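You operate a simulated robot arm through the tools that you are given. There is no shell and no other tool. Be economical: measure what you need, move in short steps, check, and stop when the job is done.

Carry out the task below with a simulated robot arm. There is one attempt and no reset: what you move stays moved.

TASK
Open the spill kit door, take the purple waste sack from the speckled worktop and leave it on the upper spill kit shelf, then shut the door. Take the blue cartridge from the grey worktop and leave it on the flat teal target disc. Open the left top drawer, put the green cup in the inside of the left top drawer and shut the drawer again. Do these in any order.

Only the result counts: the job must be done as asked and must still hold three seconds after the hand-in. Knocking over, shifting, dropping, spilling or breaking anything else fails it.

THE ROBOT
A 6-joint arm with a fingered hand on a trunk, on a base that drives. Base frame: it is fixed to the floor where the robot stands at the start and does not move with it; the origin is under the middle of the robot, x ahead of it, y to its left, z up; the surface under the hand at the start is at about z = 900. Lengths are in mm, angles in rad, forces in N, time in s.
With the tool pointing down near the work surface it reaches from about 480 to 940 mm from the robot's upright axis, wherever it stands. Its first joint turns from -2.897 to 2.897 rad. Places, roughly: blue cartridge [-7000, -4250, 1000]; flat teal target disc [-7000, -4000, 1000]; green cup [-7000, -4750, 1000]; inside of the left top drawer [-6900, -4800, 700]; left top drawer [-6800, -4800, 700]; spill kit door [600, -200, 500]; upper spill kit shelf [900, -300, 500]. Payload 5 kg.
The tool frame sits at the grasp point between the pads (the TCP): z along the fingers, y along the line on which they close. The tips reach 36 mm beyond it. Largest opening 120 mm; the body of the gripper starts 42 mm behind the TCP. The gripper is a hand of 4 fingers: y runs from the thumb to the fingers, the wrist lies at [-19, -123, -211] in the tool frame.
Orientation is that of the tool frame in the base frame, as a unit quaternion [w, x, y, z]. With the fingers straight down and the wrist toward the robot, the tool's x, y and z point along [0, 1, 0], [1, 0, 0] and [0, 0, -1] of the base frame.

THE INTERFACE
- The arm moves only by the tool arm_command. Its argument "steps" is a list of rows, each a list of 6 numbers: the shift along the tool's x, y, z in mm, then the turn, a rotation vector about the tool's x, y, z in rad. In form: [[dx, dy, dz, rx, ry, rz], ...]. A call has 1 to 12 rows; each row is the pose to reach, as a shift and turn from the pose commanded when the call began, along the tool's axes at that moment. A row lasts 0.2 s, in which the tool goes at most 50 mm and 0.15 rad; a call with a longer step from one row to the next is refused whole. A pose out of reach is approached as far as the arm can. The call stops where the force on the tool passes 40 N (or 10 N more than at its start, if that is more) or the arm is blocked; 0.2 s more then pass. In this call time passes only in rows, and 0.2 s behind the last. It gives the time, the measured TCP pose, the force on the tool (base axes), the opening and the grip force at its end, in the units of the frame above (readings bear some noise), with the torque about the TCP (base axes, N m) and any sound that the robot's microphone picked up.
- Cameras (640 x 400 px; columns grow to the right, rows downward): "scene" is now at [102.3, -26.8, 1559.6]; the picture's right is [-0.49, -0.87, 0.00], its down [-0.70, 0.40, -0.59] and it looks along [0.52, -0.29, -0.81] (base axes); focal length 284 px, centre (320, 200). "wrist" rides on the gripper at [73, -101, -142] in the tool frame; the picture's right is [-0.79, 0.29, -0.54], its down [-0.56, -0.70, 0.44] and it looks along [-0.25, 0.65, 0.71] (tool axes); focal length 280 px, centre (320, 200). There is no depth. A picture from a camera that has moved, and an enlarged one, comes with that camera's place and axes in the base frame and with its lens. The place of the scene camera against the robot may be out by one fixed shift of up to 18 mm in any direction.
- snapshot(camera): a new picture of that camera. It takes no simulated time.
- move_column(by): slides the trunk up (or, below 0, down) by that many mm; the arm and the scene camera ride with it, the base frame stays. It gives what a move gives, with no picture.
- drive_base(legs): drives the robot by 1 to 6 legs, each [ahead, turn to the left] in mm and rad, along the robot's own axes; the way and the turn of a leg run together, so that a leg with both is an arc; at most 1500 mm and 3.142 rad a leg. The arm and the cameras ride along, it lands a little off, and it stops where it bumps. It gives what a move gives.
- set_fingers(index, middle, ring, thumb_bend, thumb_turn): sets how far each is bent, from 0 (flat) to 1 (curled in); at 0.3 the hand is open as for a grip, at 0.7 the pads meet at the TCP. One left out holds its place. A second passes; each finger stops where it meets its share of the squeeze, and holds until it gets a number again. It is the only way to open and close the hand. It gives what a move gives, with no picture; readings hold the bend of each and the force on the fingers (four entries, about 0 where the hand has none), thumb and palm. thumb_turn goes from beside the hand (0) to across from the fingers (1), as for a grip.
- pan_tilt(pan, tilt): turns the head with the scene camera to pan (to the left, within 1.501 rad either way) and tilt (down, from -0.506 to 1.204), counted from straight ahead of the robot. It gives what a move gives.
- close_up(camera, box): a new picture of the part [left, top, right, bottom] of that camera's present view, enlarged. It takes no simulated time.
- hand_in(): hands the job in; it is judged then, once.

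Go step by step. Nothing tells you exact positions but the pictures and the camera data: compare them with the known pose of the tool, close in by small moves and look again before you grip or let go. The budget is 165 turns and 112 pictures, counting those below and the enlarged ones. Unless the task says otherwise, let go and move clear before handing in, and close with one line.

The tools are called after "Request:" by a JSON object that holds its "name" and its "arguments". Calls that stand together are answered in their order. arm_command: Moves the arm, as the interface text tells. Its arguments: {"type":"object","properties":{"steps":{"type":"array","items":{"type":"array","items":{"type":"number"}}}},"required":["steps"]} The other tools are called the same way: move_column (by) slides the trunk up or down; set_fingers (index, middle, ring, thumb_bend, thumb_turn) moves the fingers one by one; drive_base (legs) drives the base; pan_tilt (pan, tilt) turns the head that bears the scene camera; snapshot (camera) takes a picture; close_up (camera, box) takes an enlarged picture of a part of a camera's view; hand_in () hands the job in.

At the start:

```text
time_s: 0.0
eef_pos: [685.3, -200.8, 1100.2]
tcp_rot: [0.0, 0.707, 0.708, 0.0]
contact_force: [-0.2, 0.4, 0.4]
torque: [-0.02, -0.02, 0.04]
finger_gap: 119.6
grasp_force: 0.0
shape: jaw
bend: [0.3, 0.3, 0.3, 0.3, 0.98]
finger forces: [0.0, 0.1, 0.0, 0.0, 0.0, 0.0]
trunk travel left (down, up): [-575.0, 265.0]
robot x, y, heading: [-0.3, -0.1, -0.002]
head pan, tilt: [-0.513, 0.935]
```

scene: 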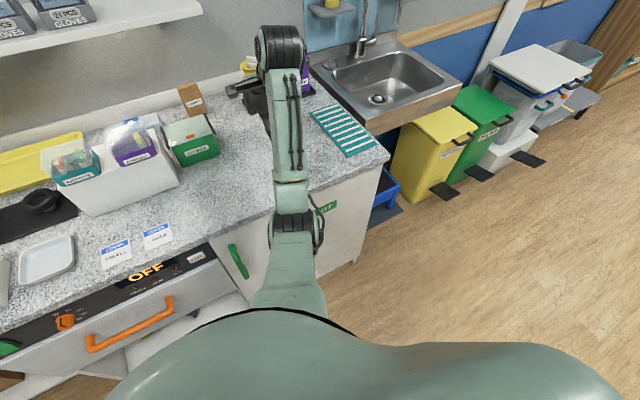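
wrist: 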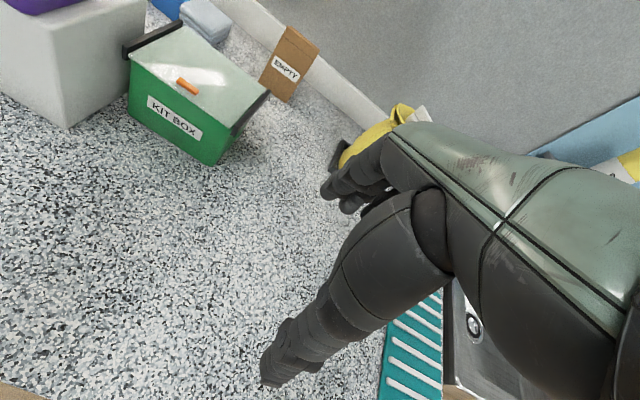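

I see the speckled worktop with the arm over it, a cabinet with a green handle below (probably the spill kit door) and a purple thing hidden behind the hand. I'll look closer first.

Request:
{"name": "close_up", "arguments": {"camera": "scene", "box": [200, 40, 400, 165]}}

Request:
{"name": "close_up", "arguments": {"camera": "scene", "box": [200, 180, 400, 305]}}

Request:
{"name": "close_up", "arguments": {"camera": "scene", "box": [0, 80, 220, 220]}}

```text
3.20 times, centred on (300, 102) of scene
camera zoom: at [102.3, -26.8, 1559.6], right [-0.49, -0.87, 0.0], down [-0.7, 0.4, -0.59], along [0.52, -0.29, -0.81], focal length 910 px, centre (384, 512)
```

zoom: 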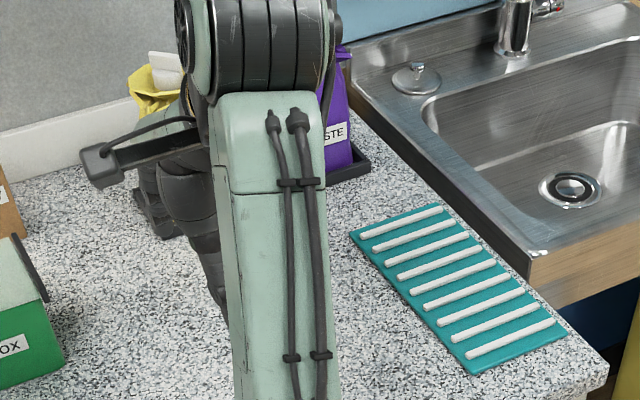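

```text
3.20 times, centred on (300, 242) of scene
camera zoom: at [102.3, -26.8, 1559.6], right [-0.49, -0.87, 0.0], down [-0.7, 0.4, -0.59], along [0.52, -0.29, -0.81], focal length 910 px, centre (384, 64)
```

zoom: 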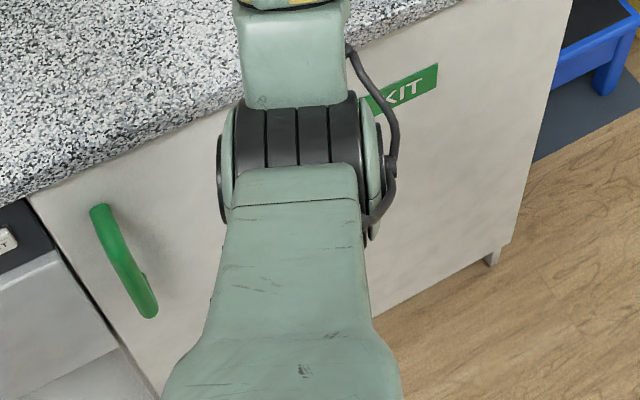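

```text
2.86 times, centred on (110, 150) of scene
camera zoom: at [102.3, -26.8, 1559.6], right [-0.49, -0.87, 0.0], down [-0.7, 0.4, -0.59], along [0.52, -0.29, -0.81], focal length 812 px, centre (920, 343)
```

zoom: 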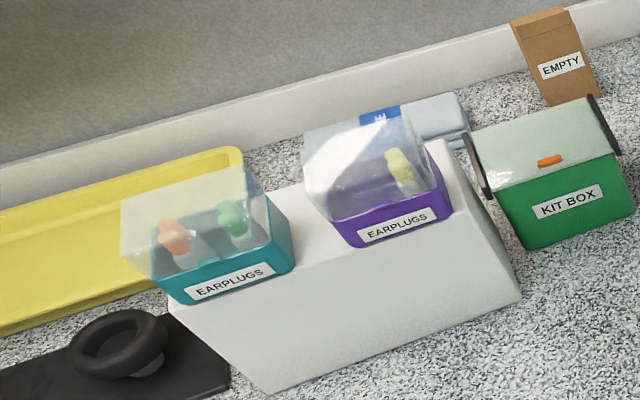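

The purple sack stands in a dark tray behind the hand, and the door handle is a vertical green bar around x 540, y 10, z 630–850. I'll survey the room to both sides before driving.

Request:
{"name": "pan_tilt", "arguments": {"pan": -1.5, "tilt": 0.5}}

Request:
{"name": "snapshot", "arguments": {"camera": "scene"}}

Request:
{"name": "pan_tilt", "arguments": {"pan": 1.5, "tilt": 0.5}}

Request:
{"name": "snapshot", "arguments": {"camera": "scene"}}

```text
time_s: 1.3
eef_pos: [686.2, -200.8, 1099.3]
tcp_rot: [0.0, 0.707, 0.707, 0.0]
contact_force: [0.1, -0.7, -0.2]
torque: [0.01, -0.04, -0.02]
finger_gap: 119.6
grasp_force: 0.1
shape: jaw
bend: [0.3, 0.3, 0.3, 0.3, 0.98]
finger forces: [0.0, 0.0, 0.0, 0.0, 0.0, 0.0]
trunk travel left (down, up): [-575.0, 265.0]
robot x, y, heading: [-0.4, 4.5, -0.001]
head pan, tilt: [-1.499, 0.499]
```

```text
106 pictures are left
camera scene: at [44.9, -81.5, 1596.1], right [-1.0, -0.07, 0.0], down [-0.03, 0.48, -0.88], along [0.06, -0.88, -0.48], focal length 284 px, centre (320, 200)
```

scene: 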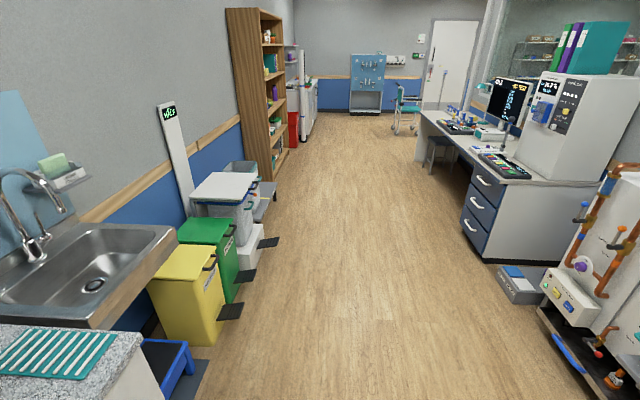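

```text
time_s: 3.9
eef_pos: [686.7, -200.4, 1100.4]
tcp_rot: [-0.001, 0.707, 0.708, 0.0]
contact_force: [1.4, 0.3, -0.1]
torque: [0.03, -0.03, -0.03]
finger_gap: 119.7
grasp_force: 0.1
shape: jaw
bend: [0.3, 0.3, 0.3, 0.3, 0.98]
finger forces: [0.0, 0.1, 0.1, 0.0, 0.0, 0.1]
trunk travel left (down, up): [-575.0, 265.0]
robot x, y, heading: [0.9, -1.2, 0.005]
head pan, tilt: [1.499, 0.499]
```

```text
105 pictures are left
camera scene: at [44.9, 100.0, 1596.2], right [1.0, -0.07, 0.0], down [-0.03, -0.48, -0.88], along [0.06, 0.88, -0.48], focal length 284 px, centre (320, 200)
```

scene: 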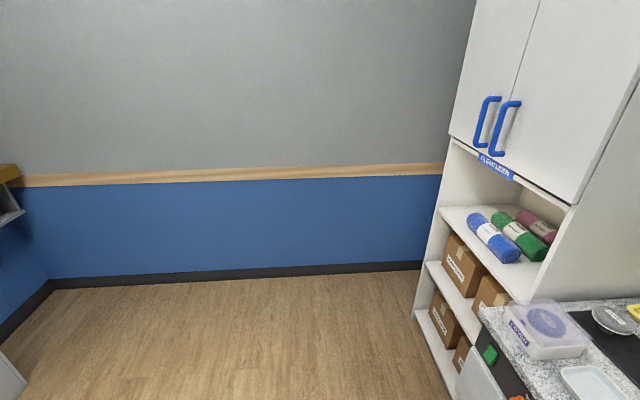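

Room behind looks clear for about a metre. I'll back off so the arm can turn the hand forward at handle height, and look ahead.

Request:
{"name": "drive_base", "arguments": {"legs": [[-420, 0]]}}

Request:
{"name": "pan_tilt", "arguments": {"pan": -0.3, "tilt": 0.65}}

Request:
{"name": "snapshot", "arguments": {"camera": "scene"}}

```text
time_s: 6.7
eef_pos: [259.3, -200.0, 1100.2]
tcp_rot: [-0.001, 0.706, 0.709, 0.0]
contact_force: [0.0, -0.3, 0.5]
torque: [-0.02, 0.02, 0.0]
finger_gap: 119.8
grasp_force: 0.0
shape: jaw
bend: [0.3, 0.3, 0.3, 0.3, 0.98]
finger forces: [0.0, 0.0, 0.0, 0.1, 0.0, 0.0]
trunk travel left (down, up): [-575.0, 265.0]
robot x, y, heading: [-428.7, -0.1, 0.002]
head pan, tilt: [1.499, 0.499]
```

```text
time_s: 8.5
eef_pos: [259.8, -199.5, 1099.2]
tcp_rot: [-0.001, 0.706, 0.709, 0.0]
contact_force: [-1.2, -0.5, -0.2]
torque: [0.02, 0.0, -0.01]
finger_gap: 119.4
grasp_force: 0.1
shape: jaw
bend: [0.3, 0.3, 0.3, 0.3, 0.98]
finger forces: [0.0, 0.0, 0.0, 0.0, 0.1, 0.0]
trunk travel left (down, up): [-575.0, 265.0]
robot x, y, heading: [-427.7, -0.2, 0.001]
head pan, tilt: [-0.3, 0.649]
```

```text
104 pictures are left
camera scene: at [-305.9, -16.6, 1582.8], right [-0.29, -0.96, 0.0], down [-0.58, 0.18, -0.8], along [0.76, -0.23, -0.6], focal length 284 px, centre (320, 200)
```

scene: 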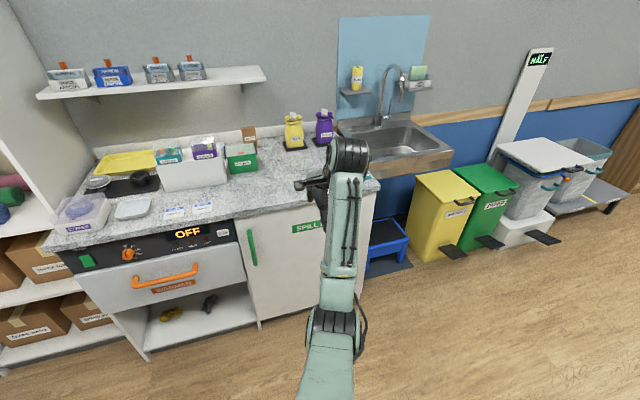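

Request:
{"name": "close_up", "arguments": {"camera": "scene", "box": [220, 90, 400, 202]}}

Request:
{"name": "close_up", "arguments": {"camera": "scene", "box": [220, 190, 400, 303]}}

```text
3.56 times, centred on (310, 146) of scene
camera zoom: at [-305.9, -16.6, 1582.8], right [-0.29, -0.96, 0.0], down [-0.58, 0.18, -0.8], along [0.76, -0.23, -0.6], focal length 1011 px, centre (356, 392)
```

zoom: 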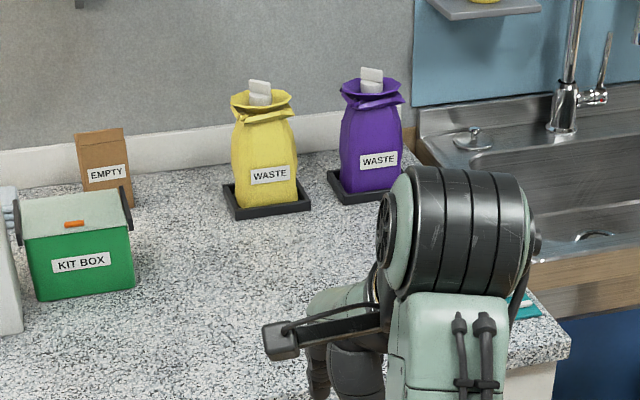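

```text
3.54 times, centred on (310, 246) of scene
camera zoom: at [-305.9, -16.6, 1582.8], right [-0.29, -0.96, 0.0], down [-0.58, 0.18, -0.8], along [0.76, -0.23, -0.6], focal length 1006 px, centre (355, 35)
```

zoom: 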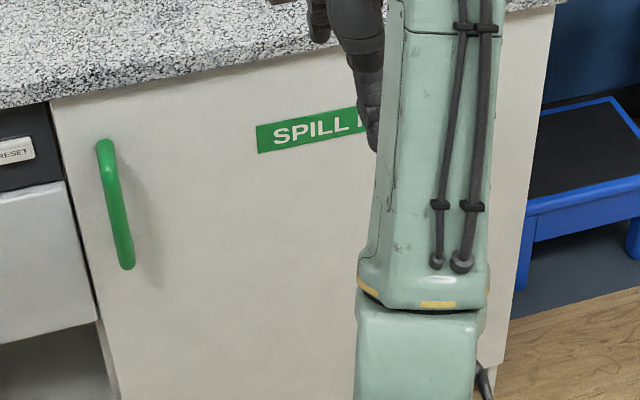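

The sack stands at about (1025, -445), z 905–1090; handle at about (555, 15), z 630–800, with the hinge on the right. I'll turn the hand to point forward (fingers to the left, wrist to the right), well clear of everything.

Request:
{"name": "arm_command", "arguments": {"steps": [[0, 0, 0, -0.084, -0.084, -0.084], [0, 0, 0, -0.168, -0.168, -0.168], [0, 0, 0, -0.252, -0.252, -0.252], [0, 0, 0, -0.336, -0.336, -0.336], [0, 0, 0, -0.42, -0.42, -0.42], [0, 0, 0, -0.504, -0.504, -0.504], [0, 0, 0, -0.588, -0.588, -0.588], [0, 0, 0, -0.672, -0.672, -0.672], [0, 0, 0, -0.756, -0.756, -0.756], [0, 0, 0, -0.84, -0.84, -0.84], [0, 0, 0, -0.924, -0.924, -0.924], [0, 0, 0, -1.008, -1.008, -1.008]]}}

Request:
{"name": "arm_command", "arguments": {"steps": [[0, 0, 0, -0.084, -0.084, -0.084], [0, 0, 0, -0.168, -0.168, -0.168], [0, 0, 0, -0.201, -0.201, -0.201]]}}

Request:
{"name": "snapshot", "arguments": {"camera": "scene"}}

```text
time_s: 11.1
eef_pos: [258.5, -199.6, 1098.2]
tcp_rot: [0.627, 0.14, 0.767, 0.001]
contact_force: [0.8, 0.0, -0.5]
torque: [0.01, 0.02, -0.02]
finger_gap: 119.7
grasp_force: 0.1
shape: jaw
bend: [0.3, 0.3, 0.3, 0.3, 0.98]
finger forces: [0.1, 0.0, 0.0, 0.0, 0.0, 0.1]
trunk travel left (down, up): [-575.0, 265.0]
robot x, y, heading: [-428.6, 1.8, -0.001]
head pan, tilt: [-0.3, 0.649]
```

```text
time_s: 11.9
eef_pos: [258.9, -198.9, 1100.2]
tcp_rot: [0.708, -0.002, 0.706, 0.001]
contact_force: [-0.3, -0.9, 0.0]
torque: [0.0, 0.01, 0.0]
finger_gap: 119.3
grasp_force: 0.2
shape: jaw
bend: [0.3, 0.3, 0.3, 0.3, 0.98]
finger forces: [0.0, 0.0, 0.0, 0.0, 0.0, 0.0]
trunk travel left (down, up): [-575.0, 265.0]
robot x, y, heading: [-430.5, -0.8, 0.002]
head pan, tilt: [-0.3, 0.649]
```

```text
101 pictures are left
camera scene: at [-306.0, -16.7, 1582.8], right [-0.29, -0.96, 0.0], down [-0.58, 0.18, -0.8], along [0.76, -0.23, -0.6], focal length 284 px, centre (320, 200)
```

scene: 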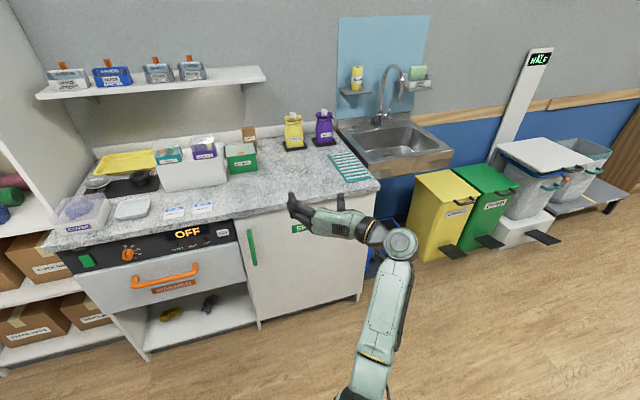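

The hand now points forward. I'll lower the trunk to handle height and bring the hand in front of the handle, then check with both cameras.

Request:
{"name": "move_column", "arguments": {"by": -385}}

Request:
{"name": "arm_command", "arguments": {"steps": [[0, 35, 25, 0, 0, 0], [0, 70, 50, 0, 0, 0], [0, 105, 75, 0, 0, 0], [0, 140, 100, 0, 0, 0], [0, 175, 125, 0, 0, 0], [0, 210, 150, 0, 0, 0]]}}

Request:
{"name": "snapshot", "arguments": {"camera": "scene"}}

Request:
{"name": "snapshot", "arguments": {"camera": "wrist"}}

```text
time_s: 15.6
eef_pos: [259.3, -200.9, 714.9]
tcp_rot: [0.707, 0.0, 0.708, 0.001]
contact_force: [0.7, -0.4, 1.0]
torque: [0.0, -0.02, 0.01]
finger_gap: 119.6
grasp_force: 0.2
shape: jaw
bend: [0.3, 0.3, 0.3, 0.3, 0.98]
finger forces: [0.0, 0.0, 0.1, 0.0, 0.0, 0.1]
trunk travel left (down, up): [-190.0, 650.0]
robot x, y, heading: [-427.6, -2.1, 0.003]
head pan, tilt: [-0.3, 0.649]
```

```text
time_s: 17.0
eef_pos: [407.5, 13.8, 715.2]
tcp_rot: [0.707, -0.001, 0.708, 0.0]
contact_force: [0.1, 0.4, 0.2]
torque: [0.02, -0.02, 0.03]
finger_gap: 119.7
grasp_force: 0.0
shape: jaw
bend: [0.3, 0.3, 0.3, 0.3, 0.98]
finger forces: [0.0, 0.0, 0.1, 0.1, 0.1, 0.1]
trunk travel left (down, up): [-190.0, 650.0]
robot x, y, heading: [-427.7, -1.1, 0.005]
head pan, tilt: [-0.3, 0.649]
```

```text
100 pictures are left
camera scene: at [-305.8, -16.3, 1197.8], right [-0.29, -0.96, 0.0], down [-0.58, 0.18, -0.8], along [0.76, -0.23, -0.6], focal length 284 px, centre (320, 200)
```

scene: 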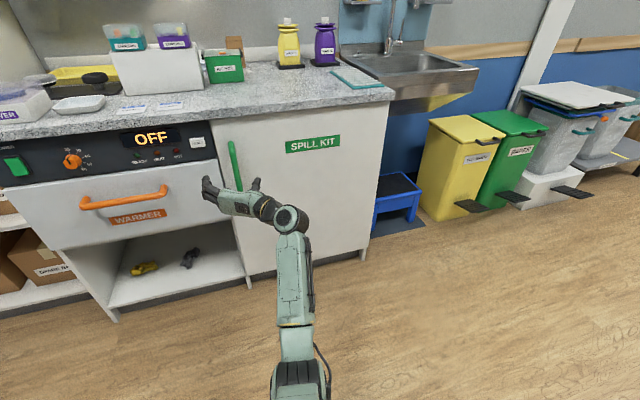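

```text
99 pictures are left
camera wrist: at [263.8, -89.0, 642.2], right [-0.54, 0.29, 0.79], down [0.45, -0.7, 0.56], along [0.71, 0.66, 0.25], focal length 280 px, centre (320, 200)
```

wrist: 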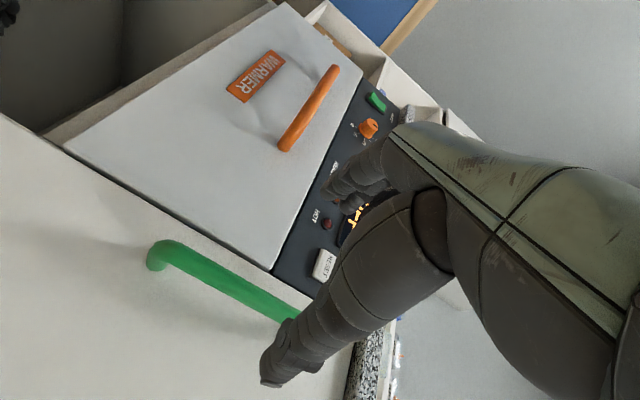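

The handle bar sits at about x 550, y 8, spanning z 620–800, from the wrist view. I'll close in so the bar comes between thumb and fingers.

Request:
{"name": "arm_command", "arguments": {"steps": [[0, -2, 40, 0, 0, 0], [0, -5, 80, 0, 0, 0], [0, -5, 110, 0, 0, 0]]}}

Request:
{"name": "snapshot", "arguments": {"camera": "wrist"}}

Request:
{"name": "close_up", "arguments": {"camera": "scene", "box": [170, 120, 330, 220]}}

```text
time_s: 17.8
eef_pos: [518.5, 8.6, 715.4]
tcp_rot: [0.707, -0.001, 0.708, 0.001]
contact_force: [0.0, 0.4, -0.3]
torque: [0.02, 0.0, 0.0]
finger_gap: 119.8
grasp_force: 0.1
shape: jaw
bend: [0.3, 0.3, 0.3, 0.3, 0.98]
finger forces: [0.1, 0.0, 0.1, 0.0, 0.0, 0.0]
trunk travel left (down, up): [-190.0, 650.0]
robot x, y, heading: [-429.5, -1.6, 0.002]
head pan, tilt: [-0.3, 0.649]
```

```text
98 pictures are left
camera wrist: at [375.6, -94.4, 642.5], right [-0.54, 0.29, 0.79], down [0.44, -0.7, 0.56], along [0.71, 0.65, 0.25], focal length 280 px, centre (320, 200)
```

wrist: 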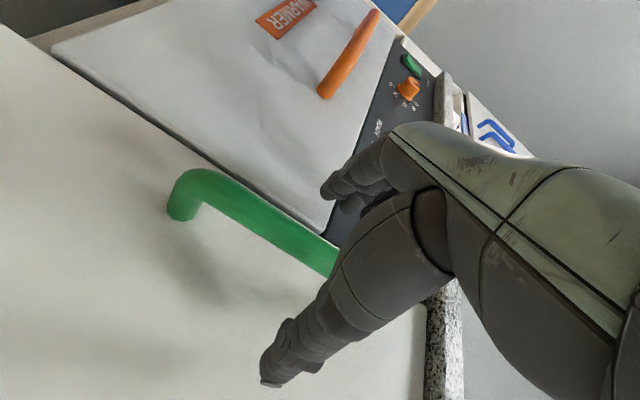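

```text
4.00 times, centred on (250, 170) of scene
camera zoom: at [-305.9, -16.6, 1197.7], right [-0.29, -0.96, 0.0], down [-0.58, 0.18, -0.8], along [0.76, -0.23, -0.6], focal length 1137 px, centre (600, 320)
```

zoom: 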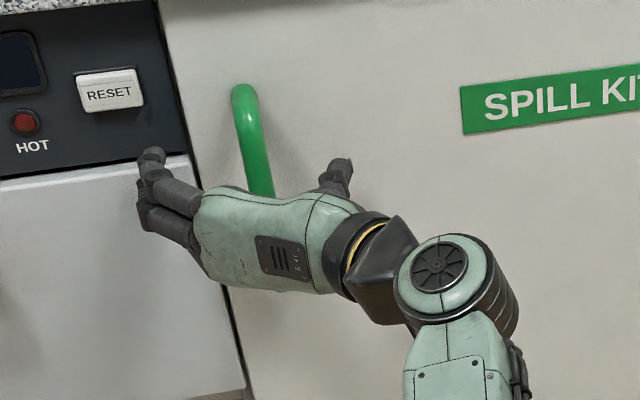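

Triangulating gives the bar at x 551, y 9 and the door face near x 600. I'll advance and close on the bar.

Request:
{"name": "arm_command", "arguments": {"steps": [[0, 0, 33, 0, 0, 0]]}}

Request:
{"name": "set_fingers", "arguments": {"index": 0.68, "middle": 0.68, "ring": 0.68, "thumb_bend": 0.68}}

Request:
{"name": "close_up", "arguments": {"camera": "scene", "box": [170, 120, 330, 220]}}

```text
time_s: 18.2
eef_pos: [537.1, 8.8, 717.1]
tcp_rot: [0.706, -0.005, 0.709, 0.008]
contact_force: [-35.5, -6.5, 1.6]
torque: [0.21, -0.38, 2.31]
finger_gap: 117.7
grasp_force: 0.1
shape: jaw
bend: [0.3, 0.3, 0.3, 0.3, 0.98]
finger forces: [1.1, 33.7, 0.0, 0.0, 0.6, 0.0]
trunk travel left (down, up): [-190.0, 650.0]
robot x, y, heading: [-429.9, 0.2, 0.0]
head pan, tilt: [-0.3, 0.649]
stopped in row 1: the force on the tool passed its limit at 87 N (the readings are from after the stop); the commanded pose is now the measured one
```

```text
time_s: 18.5
eef_pos: [532.2, 14.7, 714.3]
tcp_rot: [0.704, -0.01, 0.71, 0.013]
contact_force: [-60.8, -0.1, 0.1]
torque: [-0.22, 0.3, 0.34]
finger_gap: 71.1
grasp_force: 30.7
shape: fingers
bend: [0.46, 0.35, 0.67, 0.56, 0.98]
finger forces: [15.8, 15.1, 0.0, 0.1, 30.1, 0.1]
trunk travel left (down, up): [-190.0, 650.0]
robot x, y, heading: [-427.8, 1.4, 0.003]
head pan, tilt: [-0.3, 0.649]
stopped: the force on the tool passed its limit at 50 N (the readings are from after the stop); the commanded pose is now the measured one
```

```text
4.00 times, centred on (250, 170) of scene
camera zoom: at [-314.0, -16.1, 1198.4], right [-0.29, -0.96, 0.0], down [-0.57, 0.18, -0.8], along [0.77, -0.23, -0.6], focal length 1137 px, centre (600, 320)
```

zoom: 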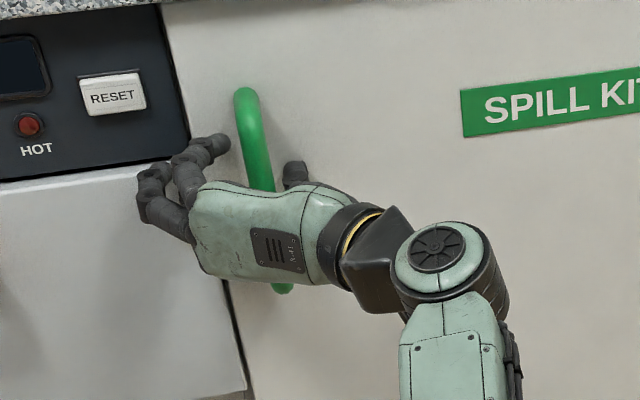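

The outer fingers touched the warmer front next to the door. I'll back off, pre-close the fingers to a narrower opening and go in shifted slightly right.

Request:
{"name": "arm_command", "arguments": {"steps": [[0, 0, -40, 0, 0, 0]]}}

Request:
{"name": "set_fingers", "arguments": {"index": 0.48, "middle": 0.48, "ring": 0.48, "thumb_bend": 0.4}}

Request:
{"name": "snapshot", "arguments": {"camera": "wrist"}}

Request:
{"name": "close_up", "arguments": {"camera": "scene", "box": [170, 120, 330, 220]}}

```text
time_s: 18.9
eef_pos: [498.8, 9.1, 712.6]
tcp_rot: [0.705, -0.005, 0.709, 0.007]
contact_force: [2.2, -8.5, -2.6]
torque: [-0.03, -0.03, -0.01]
finger_gap: 19.2
grasp_force: 4.1
shape: fingers
bend: [0.68, 0.43, 0.68, 0.64, 0.96]
finger forces: [0.0, 0.0, 0.1, 0.1, 9.2, 0.1]
trunk travel left (down, up): [-190.0, 650.0]
robot x, y, heading: [-424.9, 1.1, 0.0]
head pan, tilt: [-0.3, 0.649]
```

```text
time_s: 19.9
eef_pos: [497.7, 12.4, 711.9]
tcp_rot: [0.704, -0.007, 0.71, 0.009]
contact_force: [0.4, 0.5, -0.3]
torque: [0.0, -0.02, 0.01]
finger_gap: 81.8
grasp_force: 0.0
shape: fingers
bend: [0.48, 0.48, 0.48, 0.4, 0.97]
finger forces: [0.0, 0.0, 0.0, 0.1, 0.0, 0.1]
trunk travel left (down, up): [-190.0, 650.0]
robot x, y, heading: [-424.0, -0.0, 0.005]
head pan, tilt: [-0.3, 0.649]
```

```text
95 pictures are left
camera wrist: at [356.2, -92.9, 640.3], right [-0.54, 0.27, 0.79], down [0.46, -0.69, 0.55], along [0.7, 0.67, 0.25], focal length 280 px, centre (320, 200)
```

wrist: 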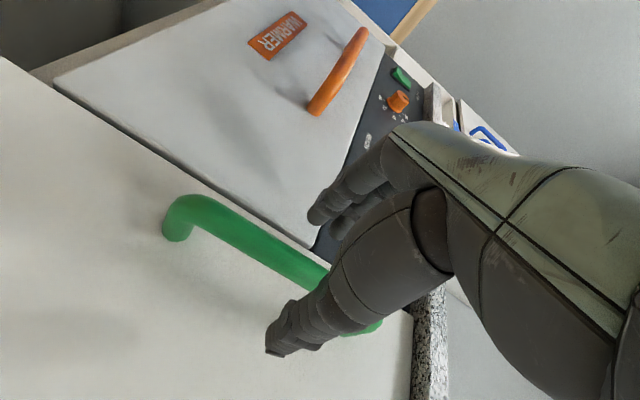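

```text
4.00 times, centred on (250, 170) of scene
camera zoom: at [-306.8, -16.6, 1197.8], right [-0.29, -0.96, 0.0], down [-0.58, 0.18, -0.8], along [0.76, -0.23, -0.6], focal length 1137 px, centre (600, 320)
```

zoom: 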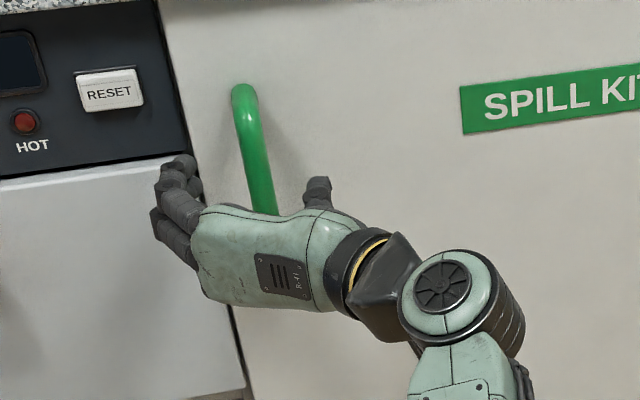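

Now I narrow the fingers a bit more and move in, keeping the bar close to the finger side.

Request:
{"name": "set_fingers", "arguments": {"index": 0.54, "middle": 0.54, "ring": 0.54, "thumb_bend": 0.35}}

Request:
{"name": "arm_command", "arguments": {"steps": [[0, -6, 20, 0, 0, 0], [0, -8, 40, 0, 0, 0], [0, -8, 54, 0, 0, 0]]}}

Request:
{"name": "close_up", "arguments": {"camera": "scene", "box": [170, 120, 330, 220]}}

```text
time_s: 20.9
eef_pos: [498.4, 12.9, 711.7]
tcp_rot: [0.704, -0.007, 0.71, 0.009]
contact_force: [-0.2, -0.3, -0.8]
torque: [-0.01, 0.0, 0.03]
finger_gap: 80.5
grasp_force: 0.2
shape: fingers
bend: [0.54, 0.54, 0.54, 0.35, 0.97]
finger forces: [0.0, 0.0, 0.1, 0.1, 0.0, 0.0]
trunk travel left (down, up): [-190.0, 650.0]
robot x, y, heading: [-426.2, -0.1, 0.001]
head pan, tilt: [-0.3, 0.649]
```

```text
time_s: 21.6
eef_pos: [532.3, 10.2, 713.0]
tcp_rot: [0.702, -0.012, 0.712, 0.016]
contact_force: [-18.8, 0.7, 5.1]
torque: [0.16, -0.28, 0.72]
finger_gap: 79.8
grasp_force: 9.7
shape: fingers
bend: [0.54, 0.54, 0.54, 0.35, 0.97]
finger forces: [6.6, 12.9, 0.0, 0.0, 0.1, 0.0]
trunk travel left (down, up): [-190.0, 650.0]
robot x, y, heading: [-427.0, -0.4, 0.0]
head pan, tilt: [-0.3, 0.649]
stopped in row 3: the force on the tool passed its limit at 71 N (the readings are from after the stop); the commanded pose is now the measured one
```

```text
4.00 times, centred on (250, 170) of scene
camera zoom: at [-308.3, -16.7, 1198.0], right [-0.29, -0.96, 0.0], down [-0.58, 0.18, -0.8], along [0.76, -0.23, -0.6], focal length 1137 px, centre (600, 320)
```

zoom: 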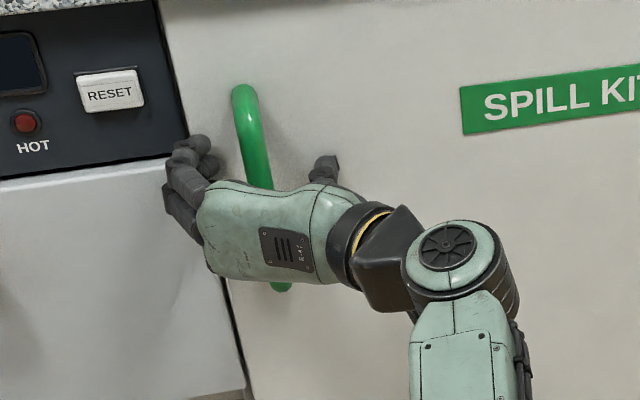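

The fingertips still catch the warmer's edge. I'll back off slightly, shift right about 12 mm and try again.

Request:
{"name": "arm_command", "arguments": {"steps": [[0, 0, -15, 0, 0, 0], [0, -14, -15, 0, 0, 0], [0, -14, 5, 0, 0, 0], [0, -14, 20, 0, 0, 0]]}}

Request:
{"name": "close_up", "arguments": {"camera": "scene", "box": [190, 130, 270, 180]}}

Request:
{"name": "snapshot", "arguments": {"camera": "wrist"}}

```text
time_s: 22.4
eef_pos: [533.1, -4.0, 710.4]
tcp_rot: [0.701, -0.016, 0.713, 0.023]
contact_force: [-16.1, -1.0, 3.8]
torque: [0.07, -0.32, 0.35]
finger_gap: 80.9
grasp_force: 7.8
shape: fingers
bend: [0.54, 0.54, 0.54, 0.35, 0.98]
finger forces: [1.0, 13.5, 0.1, 0.0, 1.1, 0.0]
trunk travel left (down, up): [-190.0, 650.0]
robot x, y, heading: [-428.2, -0.3, 0.005]
head pan, tilt: [-0.3, 0.649]
stopped in row 4: the force on the tool passed its limit at 72 N (the readings are from after the stop); the commanded pose is now the measured one
```

```text
8.00 times, centred on (230, 155) of scene
camera zoom: at [-308.1, -16.7, 1198.0], right [-0.29, -0.96, 0.0], down [-0.58, 0.18, -0.8], along [0.76, -0.23, -0.6], focal length 2275 px, centre (1040, 560)
```

zoom: 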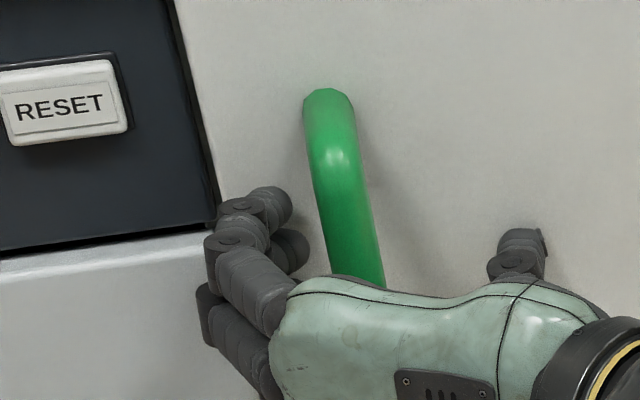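

```text
91 pictures are left
camera wrist: at [393.9, -111.0, 638.9], right [-0.54, 0.25, 0.8], down [0.49, -0.68, 0.54], along [0.68, 0.69, 0.25], focal length 280 px, centre (320, 200)
```

wrist: 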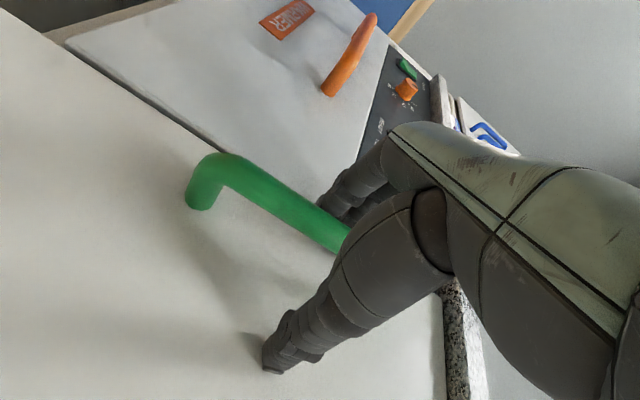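

The fingertips now touch the door face beside the bar, so depth is right. I'll ease back a few mm and close on the bar.

Request:
{"name": "arm_command", "arguments": {"steps": [[0, 0, -6, 0, 0, 0]]}}

Request:
{"name": "set_fingers", "arguments": {"index": 0.75, "middle": 0.75, "ring": 0.75, "thumb_bend": 0.6}}

Request:
{"name": "close_up", "arguments": {"camera": "scene", "box": [190, 130, 270, 180]}}

```text
time_s: 22.8
eef_pos: [528.8, -3.8, 709.4]
tcp_rot: [0.7, -0.014, 0.714, 0.022]
contact_force: [0.2, -0.1, -0.1]
torque: [-0.01, 0.02, 0.01]
finger_gap: 80.7
grasp_force: 0.2
shape: fingers
bend: [0.54, 0.54, 0.54, 0.35, 0.98]
finger forces: [0.0, 0.0, 0.0, 0.0, 0.0, 0.1]
trunk travel left (down, up): [-190.0, 650.0]
robot x, y, heading: [-422.7, -0.2, 0.003]
head pan, tilt: [-0.3, 0.649]
```

```text
time_s: 23.8
eef_pos: [527.2, -2.2, 709.7]
tcp_rot: [0.699, -0.016, 0.715, 0.022]
contact_force: [0.8, 8.5, 0.1]
torque: [-0.15, 0.31, -0.76]
finger_gap: 21.7
grasp_force: 15.1
shape: fingers
bend: [0.74, 0.75, 0.74, 0.57, 0.97]
finger forces: [9.1, 0.9, 7.3, 0.0, 13.3, 0.0]
trunk travel left (down, up): [-190.0, 650.0]
robot x, y, heading: [-426.8, -0.1, 0.004]
head pan, tilt: [-0.3, 0.649]
```

```text
8.00 times, centred on (230, 155) of scene
camera zoom: at [-306.9, -15.7, 1197.8], right [-0.29, -0.96, 0.0], down [-0.58, 0.18, -0.8], along [0.76, -0.23, -0.6], focal length 2275 px, centre (1040, 560)
```

zoom: 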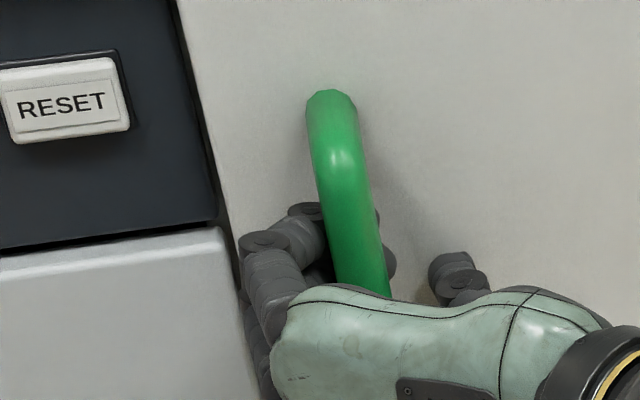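

The fingers are hooked behind the bar. I'll pull gently along the door's arc.

Request:
{"name": "arm_command", "arguments": {"steps": [[0, 0, -20, 0, 0, 0], [0, -1, -45, -0.03, 0, 0], [0, -4, -70, -0.06, 0, 0], [0, -9, -95, -0.1, 0, 0]]}}

Request:
{"name": "snapshot", "arguments": {"camera": "scene"}}

```text
time_s: 24.8
eef_pos: [432.2, -18.5, 710.8]
tcp_rot: [0.698, -0.049, 0.712, 0.056]
contact_force: [-0.8, 3.5, -3.6]
torque: [-0.02, 0.07, -0.15]
finger_gap: 11.9
grasp_force: 4.9
shape: fingers
bend: [0.75, 0.75, 0.75, 0.6, 0.97]
finger forces: [3.1, 0.0, 1.7, 0.1, 3.7, 0.0]
trunk travel left (down, up): [-190.0, 650.0]
robot x, y, heading: [-430.8, 0.8, 0.001]
head pan, tilt: [-0.3, 0.649]
```

```text
89 pictures are left
camera scene: at [-306.5, -16.4, 1197.7], right [-0.29, -0.96, 0.0], down [-0.58, 0.18, -0.8], along [0.76, -0.23, -0.6], focal length 284 px, centre (320, 200)
```

scene: 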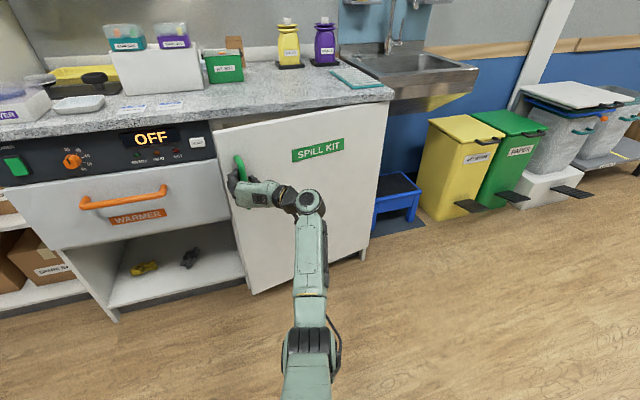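

The door swings open smoothly. I'll continue along the arc.

Request:
{"name": "arm_command", "arguments": {"steps": [[0, -6, -48, -0.055, 0, 0], [0, -15, -92, -0.105, 0, 0], [0, -30, -136, -0.155, 0, 0], [0, -48, -177, -0.205, 0, 0], [0, -66, -208, -0.245, 0, 0]]}}

Request:
{"name": "snapshot", "arguments": {"camera": "scene"}}

```text
time_s: 26.0
eef_pos: [236.7, -113.7, 711.9]
tcp_rot: [0.688, -0.136, 0.698, 0.144]
contact_force: [0.5, -0.2, 0.0]
torque: [0.0, 0.02, 0.01]
finger_gap: 9.5
grasp_force: 0.1
shape: fingers
bend: [0.75, 0.75, 0.75, 0.6, 0.97]
finger forces: [0.1, 0.0, 0.0, 0.1, 0.1, 0.0]
trunk travel left (down, up): [-190.0, 650.0]
robot x, y, heading: [-429.2, -1.5, 0.002]
head pan, tilt: [-0.3, 0.649]
```

```text
88 pictures are left
camera scene: at [-307.1, -16.9, 1197.8], right [-0.29, -0.96, 0.0], down [-0.58, 0.18, -0.8], along [0.76, -0.23, -0.6], focal length 284 px, centre (320, 200)
```

scene: 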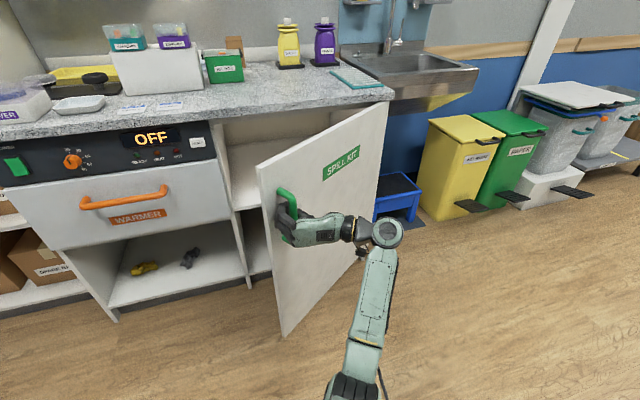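

About 45° open and still hooked. Continuing the arc towards roughly 80°.

Request:
{"name": "arm_command", "arguments": {"steps": [[0, -16, -42, -0.05, 0, 0], [0, -35, -82, -0.1, 0, 0], [0, -60, -121, -0.15, 0, 0], [0, -87, -156, -0.2, 0, 0], [0, -118, -189, -0.25, 0, 0], [0, -152, -218, -0.3, 0, 0], [0, -190, -243, -0.35, 0, 0]]}}

Request:
{"name": "snapshot", "arguments": {"camera": "scene"}}

```text
time_s: 27.2
eef_pos: [141.6, -229.0, 726.3]
tcp_rot: [0.663, -0.197, 0.688, 0.221]
contact_force: [-0.8, -0.1, -23.7]
torque: [-0.39, -0.01, -0.11]
finger_gap: 10.1
grasp_force: 12.0
shape: fingers
bend: [0.75, 0.75, 0.75, 0.59, 0.97]
finger forces: [0.1, 0.0, 24.0, 0.0, 1.1, 0.0]
out of reach, approached as far as the arm can: row 4, 5
trunk travel left (down, up): [-190.0, 650.0]
robot x, y, heading: [-428.9, -1.8, 0.004]
head pan, tilt: [-0.3, 0.649]
stopped in row 5: the force on the tool passed its limit at 51 N (the readings are from after the stop); the commanded pose is now the measured one
```

```text
87 pictures are left
camera scene: at [-306.2, -17.4, 1197.3], right [-0.29, -0.96, 0.0], down [-0.58, 0.18, -0.8], along [0.76, -0.23, -0.61], focal length 284 px, centre (320, 200)
```

scene: 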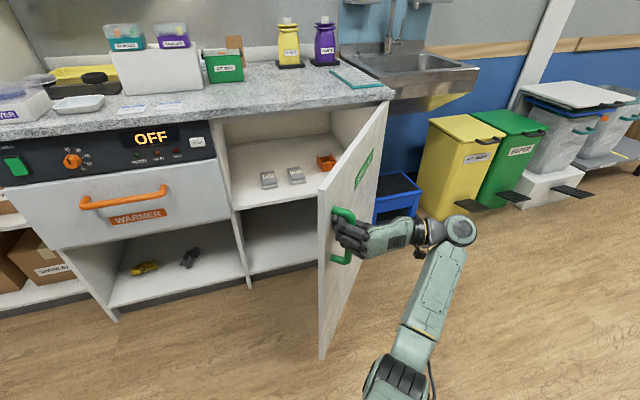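

The door is about 65–70° open and the arm has hit its reach limit. I'll let go and back the hand away from the handle.

Request:
{"name": "set_fingers", "arguments": {"index": 0.5, "middle": 0.5, "ring": 0.5, "thumb_bend": 0.2}}

Request:
{"name": "close_up", "arguments": {"camera": "scene", "box": [300, 160, 480, 272]}}

```text
time_s: 28.2
eef_pos: [141.4, -227.2, 731.3]
tcp_rot: [0.667, -0.198, 0.684, 0.22]
contact_force: [0.5, -0.9, 0.4]
torque: [0.06, 0.0, 0.0]
finger_gap: 103.0
grasp_force: 0.1
shape: fingers
bend: [0.5, 0.5, 0.5, 0.2, 0.97]
finger forces: [0.0, 0.0, 0.0, 0.1, 0.0, 0.1]
trunk travel left (down, up): [-190.0, 650.0]
robot x, y, heading: [-428.2, 0.5, 0.009]
head pan, tilt: [-0.3, 0.649]
```

```text
3.56 times, centred on (390, 216) of scene
camera zoom: at [-307.0, -16.6, 1197.8], right [-0.29, -0.96, 0.0], down [-0.58, 0.18, -0.8], along [0.76, -0.23, -0.6], focal length 1011 px, centre (71, 143)
```

zoom: 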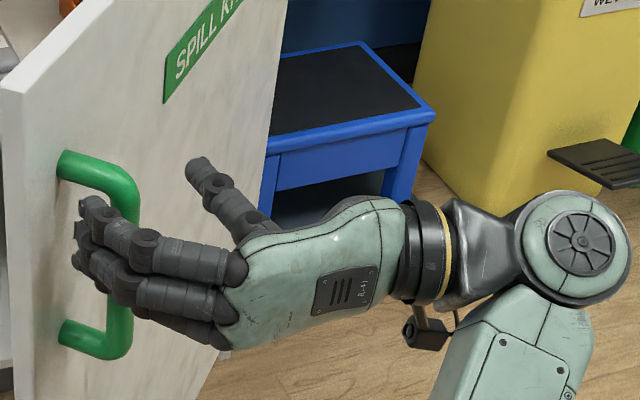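

The fingers are free of the bar; I'll move the hand off along the door's normal.

Request:
{"name": "arm_command", "arguments": {"steps": [[0, -20, -34, 0, 0, 0], [0, -42, -68, 0, 0, 0], [0, -64, -102, 0, 0, 0], [0, -85, -130, 0, 0, 0]]}}

Request:
{"name": "snapshot", "arguments": {"camera": "scene"}}

```text
time_s: 29.2
eef_pos: [123.0, -280.5, 780.3]
tcp_rot: [0.677, -0.169, 0.685, 0.209]
contact_force: [-9.2, 6.0, -10.2]
torque: [-0.49, 0.08, 0.54]
finger_gap: 118.1
grasp_force: 5.9
shape: fingers
bend: [0.41, 0.5, 0.5, 0.2, 0.98]
finger forces: [12.2, 0.2, 0.1, 0.0, 0.0, 0.0]
out of reach, approached as far as the arm can: row 1, 2, 3, 4
trunk travel left (down, up): [-190.0, 650.0]
robot x, y, heading: [-429.0, -0.4, 0.006]
head pan, tilt: [-0.3, 0.649]
```

```text
85 pictures are left
camera scene: at [-307.1, -16.3, 1197.6], right [-0.29, -0.96, 0.0], down [-0.58, 0.18, -0.8], along [0.76, -0.23, -0.6], focal length 284 px, centre (320, 200)
```

scene: 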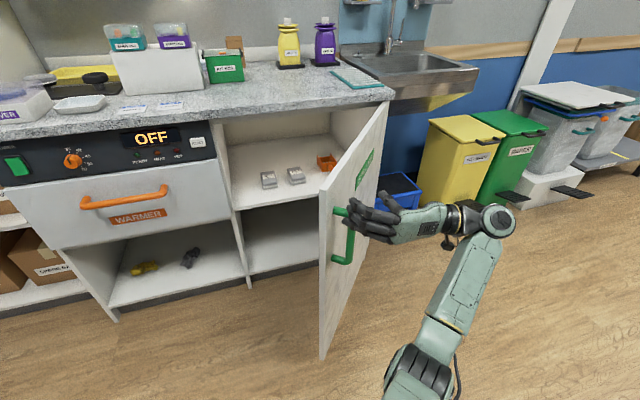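

The pose was out of reach and the index caught the top of the handle. I'll open the fingers flatter, and undo the yaw while moving to the right.

Request:
{"name": "set_fingers", "arguments": {"index": 0.15, "middle": 0.15, "ring": 0.15, "thumb_bend": 0.2}}

Request:
{"name": "arm_command", "arguments": {"steps": [[0, -15, -30, 0.05, 0, 0], [0, -30, -60, 0.15, 0, 0], [0, -45, -90, 0.25, 0, 0]]}}

Request:
{"name": "snapshot", "arguments": {"camera": "scene"}}

```text
time_s: 30.2
eef_pos: [122.4, -281.5, 781.0]
tcp_rot: [0.678, -0.169, 0.684, 0.21]
contact_force: [-0.8, 0.0, 0.2]
torque: [-0.02, 0.01, -0.02]
finger_gap: 159.2
grasp_force: 0.1
shape: fingers
bend: [0.15, 0.15, 0.15, 0.2, 0.98]
finger forces: [0.1, 0.0, 0.0, 0.0, 0.0, 0.1]
trunk travel left (down, up): [-190.0, 650.0]
robot x, y, heading: [-430.0, -1.4, 0.007]
head pan, tilt: [-0.3, 0.649]
```

```text
time_s: 31.0
eef_pos: [69.2, -367.6, 773.6]
tcp_rot: [0.694, -0.082, 0.705, 0.121]
contact_force: [-0.7, -0.4, -0.7]
torque: [-0.01, 0.01, -0.02]
finger_gap: 159.0
grasp_force: 0.1
shape: fingers
bend: [0.15, 0.15, 0.15, 0.2, 0.98]
finger forces: [0.0, 0.0, 0.0, 0.0, 0.0, 0.0]
trunk travel left (down, up): [-190.0, 650.0]
robot x, y, heading: [-427.5, -1.6, 0.007]
head pan, tilt: [-0.3, 0.649]
```

```text
84 pictures are left
camera scene: at [-307.2, -16.8, 1197.8], right [-0.29, -0.96, 0.0], down [-0.58, 0.18, -0.8], along [0.76, -0.23, -0.6], focal length 284 px, centre (320, 200)
```

scene: 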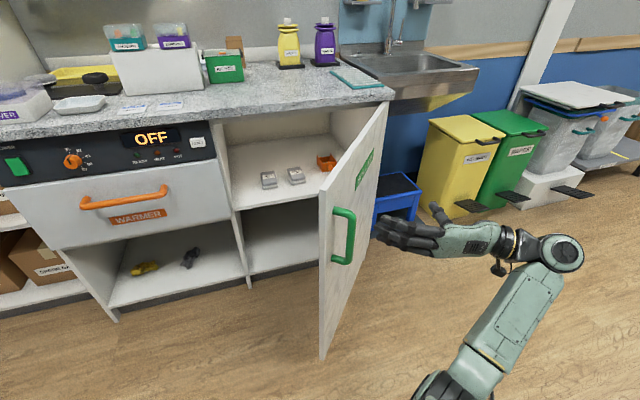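

The hand is clear. Now a closer look at the shelf contents to choose a place for the sack.

Request:
{"name": "close_up", "arguments": {"camera": "scene", "box": [205, 100, 405, 225]}}

```text
3.20 times, centred on (305, 162) of scene
camera zoom: at [-307.2, -16.8, 1197.8], right [-0.29, -0.96, 0.0], down [-0.58, 0.18, -0.8], along [0.76, -0.23, -0.6], focal length 910 px, centre (368, 320)
```

zoom: 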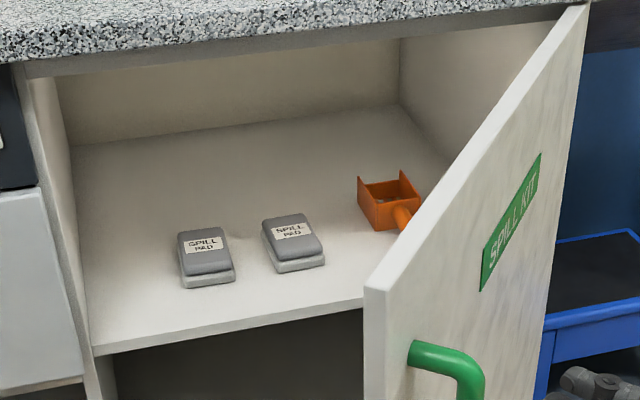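

The door is only about 50° open (hinge near y -535). I'll lift the hand over the door, turn it so the fingertips point right, and push the door further open from inside.

Request:
{"name": "move_column", "arguments": {"by": 230}}

Request:
{"name": "arm_command", "arguments": {"steps": [[0, 45, 10, 0.12, 0, 0], [0, 90, 20, 0.24, 0, 0], [0, 135, 30, 0.36, 0, 0], [0, 180, 45, 0.48, 0, 0], [0, 225, 60, 0.6, 0, 0], [0, 270, 75, 0.72, 0, 0], [0, 300, 100, 0.84, 0, 0], [0, 315, 130, 0.96, 0, 0], [0, 315, 130, 1.05, 0, 0]]}}

Request:
{"name": "set_fingers", "arguments": {"index": 0.6, "middle": 0.6, "ring": 0.6, "thumb_bend": 0.6}}

Request:
{"name": "snapshot", "arguments": {"camera": "scene"}}

```text
time_s: 33.4
eef_pos: [69.9, -365.9, 1003.2]
tcp_rot: [0.694, -0.082, 0.704, 0.122]
contact_force: [0.4, 0.2, -0.4]
torque: [-0.02, 0.02, 0.03]
finger_gap: 158.8
grasp_force: 0.0
shape: fingers
bend: [0.15, 0.15, 0.15, 0.2, 0.98]
finger forces: [0.1, 0.0, 0.0, 0.0, 0.1, 0.0]
trunk travel left (down, up): [-420.0, 420.0]
robot x, y, heading: [-427.6, 2.6, 0.001]
head pan, tilt: [-0.3, 0.649]
```

```text
time_s: 35.4
eef_pos: [156.3, -27.2, 994.8]
tcp_rot: [0.638, 0.284, 0.67, -0.25]
contact_force: [-0.5, 6.9, 1.0]
torque: [-0.09, 0.0, -0.47]
finger_gap: 158.8
grasp_force: 0.0
shape: fingers
bend: [0.15, 0.15, 0.15, 0.2, 0.98]
finger forces: [0.0, 0.1, 0.0, 0.0, 0.0, 0.1]
out of reach, approached as far as the arm can: row 5, 6, 7, 8, 9
trunk travel left (down, up): [-420.0, 420.0]
robot x, y, heading: [-429.4, -4.2, 0.004]
head pan, tilt: [-0.3, 0.649]
```

```text
time_s: 36.4
eef_pos: [156.8, -15.7, 996.6]
tcp_rot: [0.642, 0.276, 0.671, -0.248]
contact_force: [-0.4, 0.1, -0.5]
torque: [-0.02, 0.0, -0.02]
finger_gap: 34.8
grasp_force: 0.0
shape: fingers
bend: [0.6, 0.6, 0.6, 0.6, 0.98]
finger forces: [0.0, 0.0, 0.0, 0.0, 0.0, 0.0]
trunk travel left (down, up): [-420.0, 420.0]
robot x, y, heading: [-428.2, 3.4, 0.001]
head pan, tilt: [-0.3, 0.649]
```

```text
82 pictures are left
camera scene: at [-307.0, -16.2, 1427.8], right [-0.29, -0.96, 0.0], down [-0.58, 0.18, -0.8], along [0.76, -0.23, -0.6], focal length 284 px, centre (320, 200)
```

scene: 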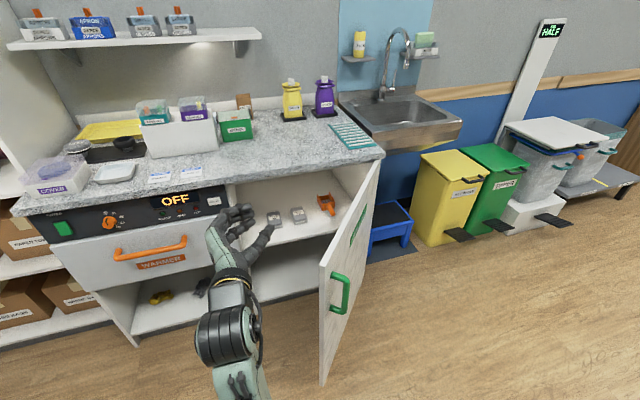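

The hand is above and left of the door's free edge. Lower it inside and push the door open with the fingertips.

Request:
{"name": "move_column", "arguments": {"by": -260}}

Request:
{"name": "arm_command", "arguments": {"steps": [[0, -25, 36, 0, 0, 0], [0, -50, 72, 0, 0, 0], [0, -75, 109, 0, 0, 0], [0, -100, 145, 0, 0, 0], [0, -147, 154, 0, 0, 0], [0, -194, 162, 0, 0, 0], [0, -234, 178, 0, 0, 0], [0, -275, 195, 0, 0, 0], [0, -315, 211, 0, 0, 0], [0, -350, 236, 0, 0, 0], [0, -386, 260, 0, 0, 0]]}}

Request:
{"name": "snapshot", "arguments": {"camera": "scene"}}

```text
time_s: 39.1
eef_pos: [156.2, -15.5, 736.1]
tcp_rot: [0.642, 0.276, 0.671, -0.248]
contact_force: [-0.4, 0.3, 0.3]
torque: [-0.03, -0.02, 0.03]
finger_gap: 35.0
grasp_force: 0.0
shape: fingers
bend: [0.6, 0.6, 0.6, 0.6, 0.98]
finger forces: [0.1, 0.1, 0.0, 0.0, 0.0, 0.0]
trunk travel left (down, up): [-160.0, 680.0]
robot x, y, heading: [-429.9, -0.6, 0.001]
head pan, tilt: [-0.3, 0.649]
```

```text
time_s: 41.5
eef_pos: [79.0, -475.8, 715.2]
tcp_rot: [0.642, 0.276, 0.671, -0.247]
contact_force: [0.3, -0.4, 1.1]
torque: [0.01, -0.03, -0.02]
finger_gap: 34.6
grasp_force: 0.1
shape: fingers
bend: [0.6, 0.6, 0.6, 0.6, 0.98]
finger forces: [0.1, 0.0, 0.0, 0.1, 0.0, 0.0]
trunk travel left (down, up): [-160.0, 680.0]
robot x, y, heading: [-426.4, 0.4, -0.002]
head pan, tilt: [-0.3, 0.649]
```

```text
81 pictures are left
camera scene: at [-307.0, -16.9, 1167.8], right [-0.29, -0.96, 0.0], down [-0.58, 0.18, -0.8], along [0.76, -0.23, -0.6], focal length 284 px, centre (320, 200)
```

scene: 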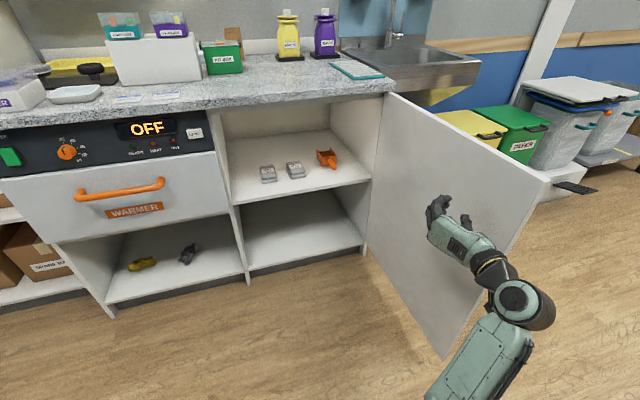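

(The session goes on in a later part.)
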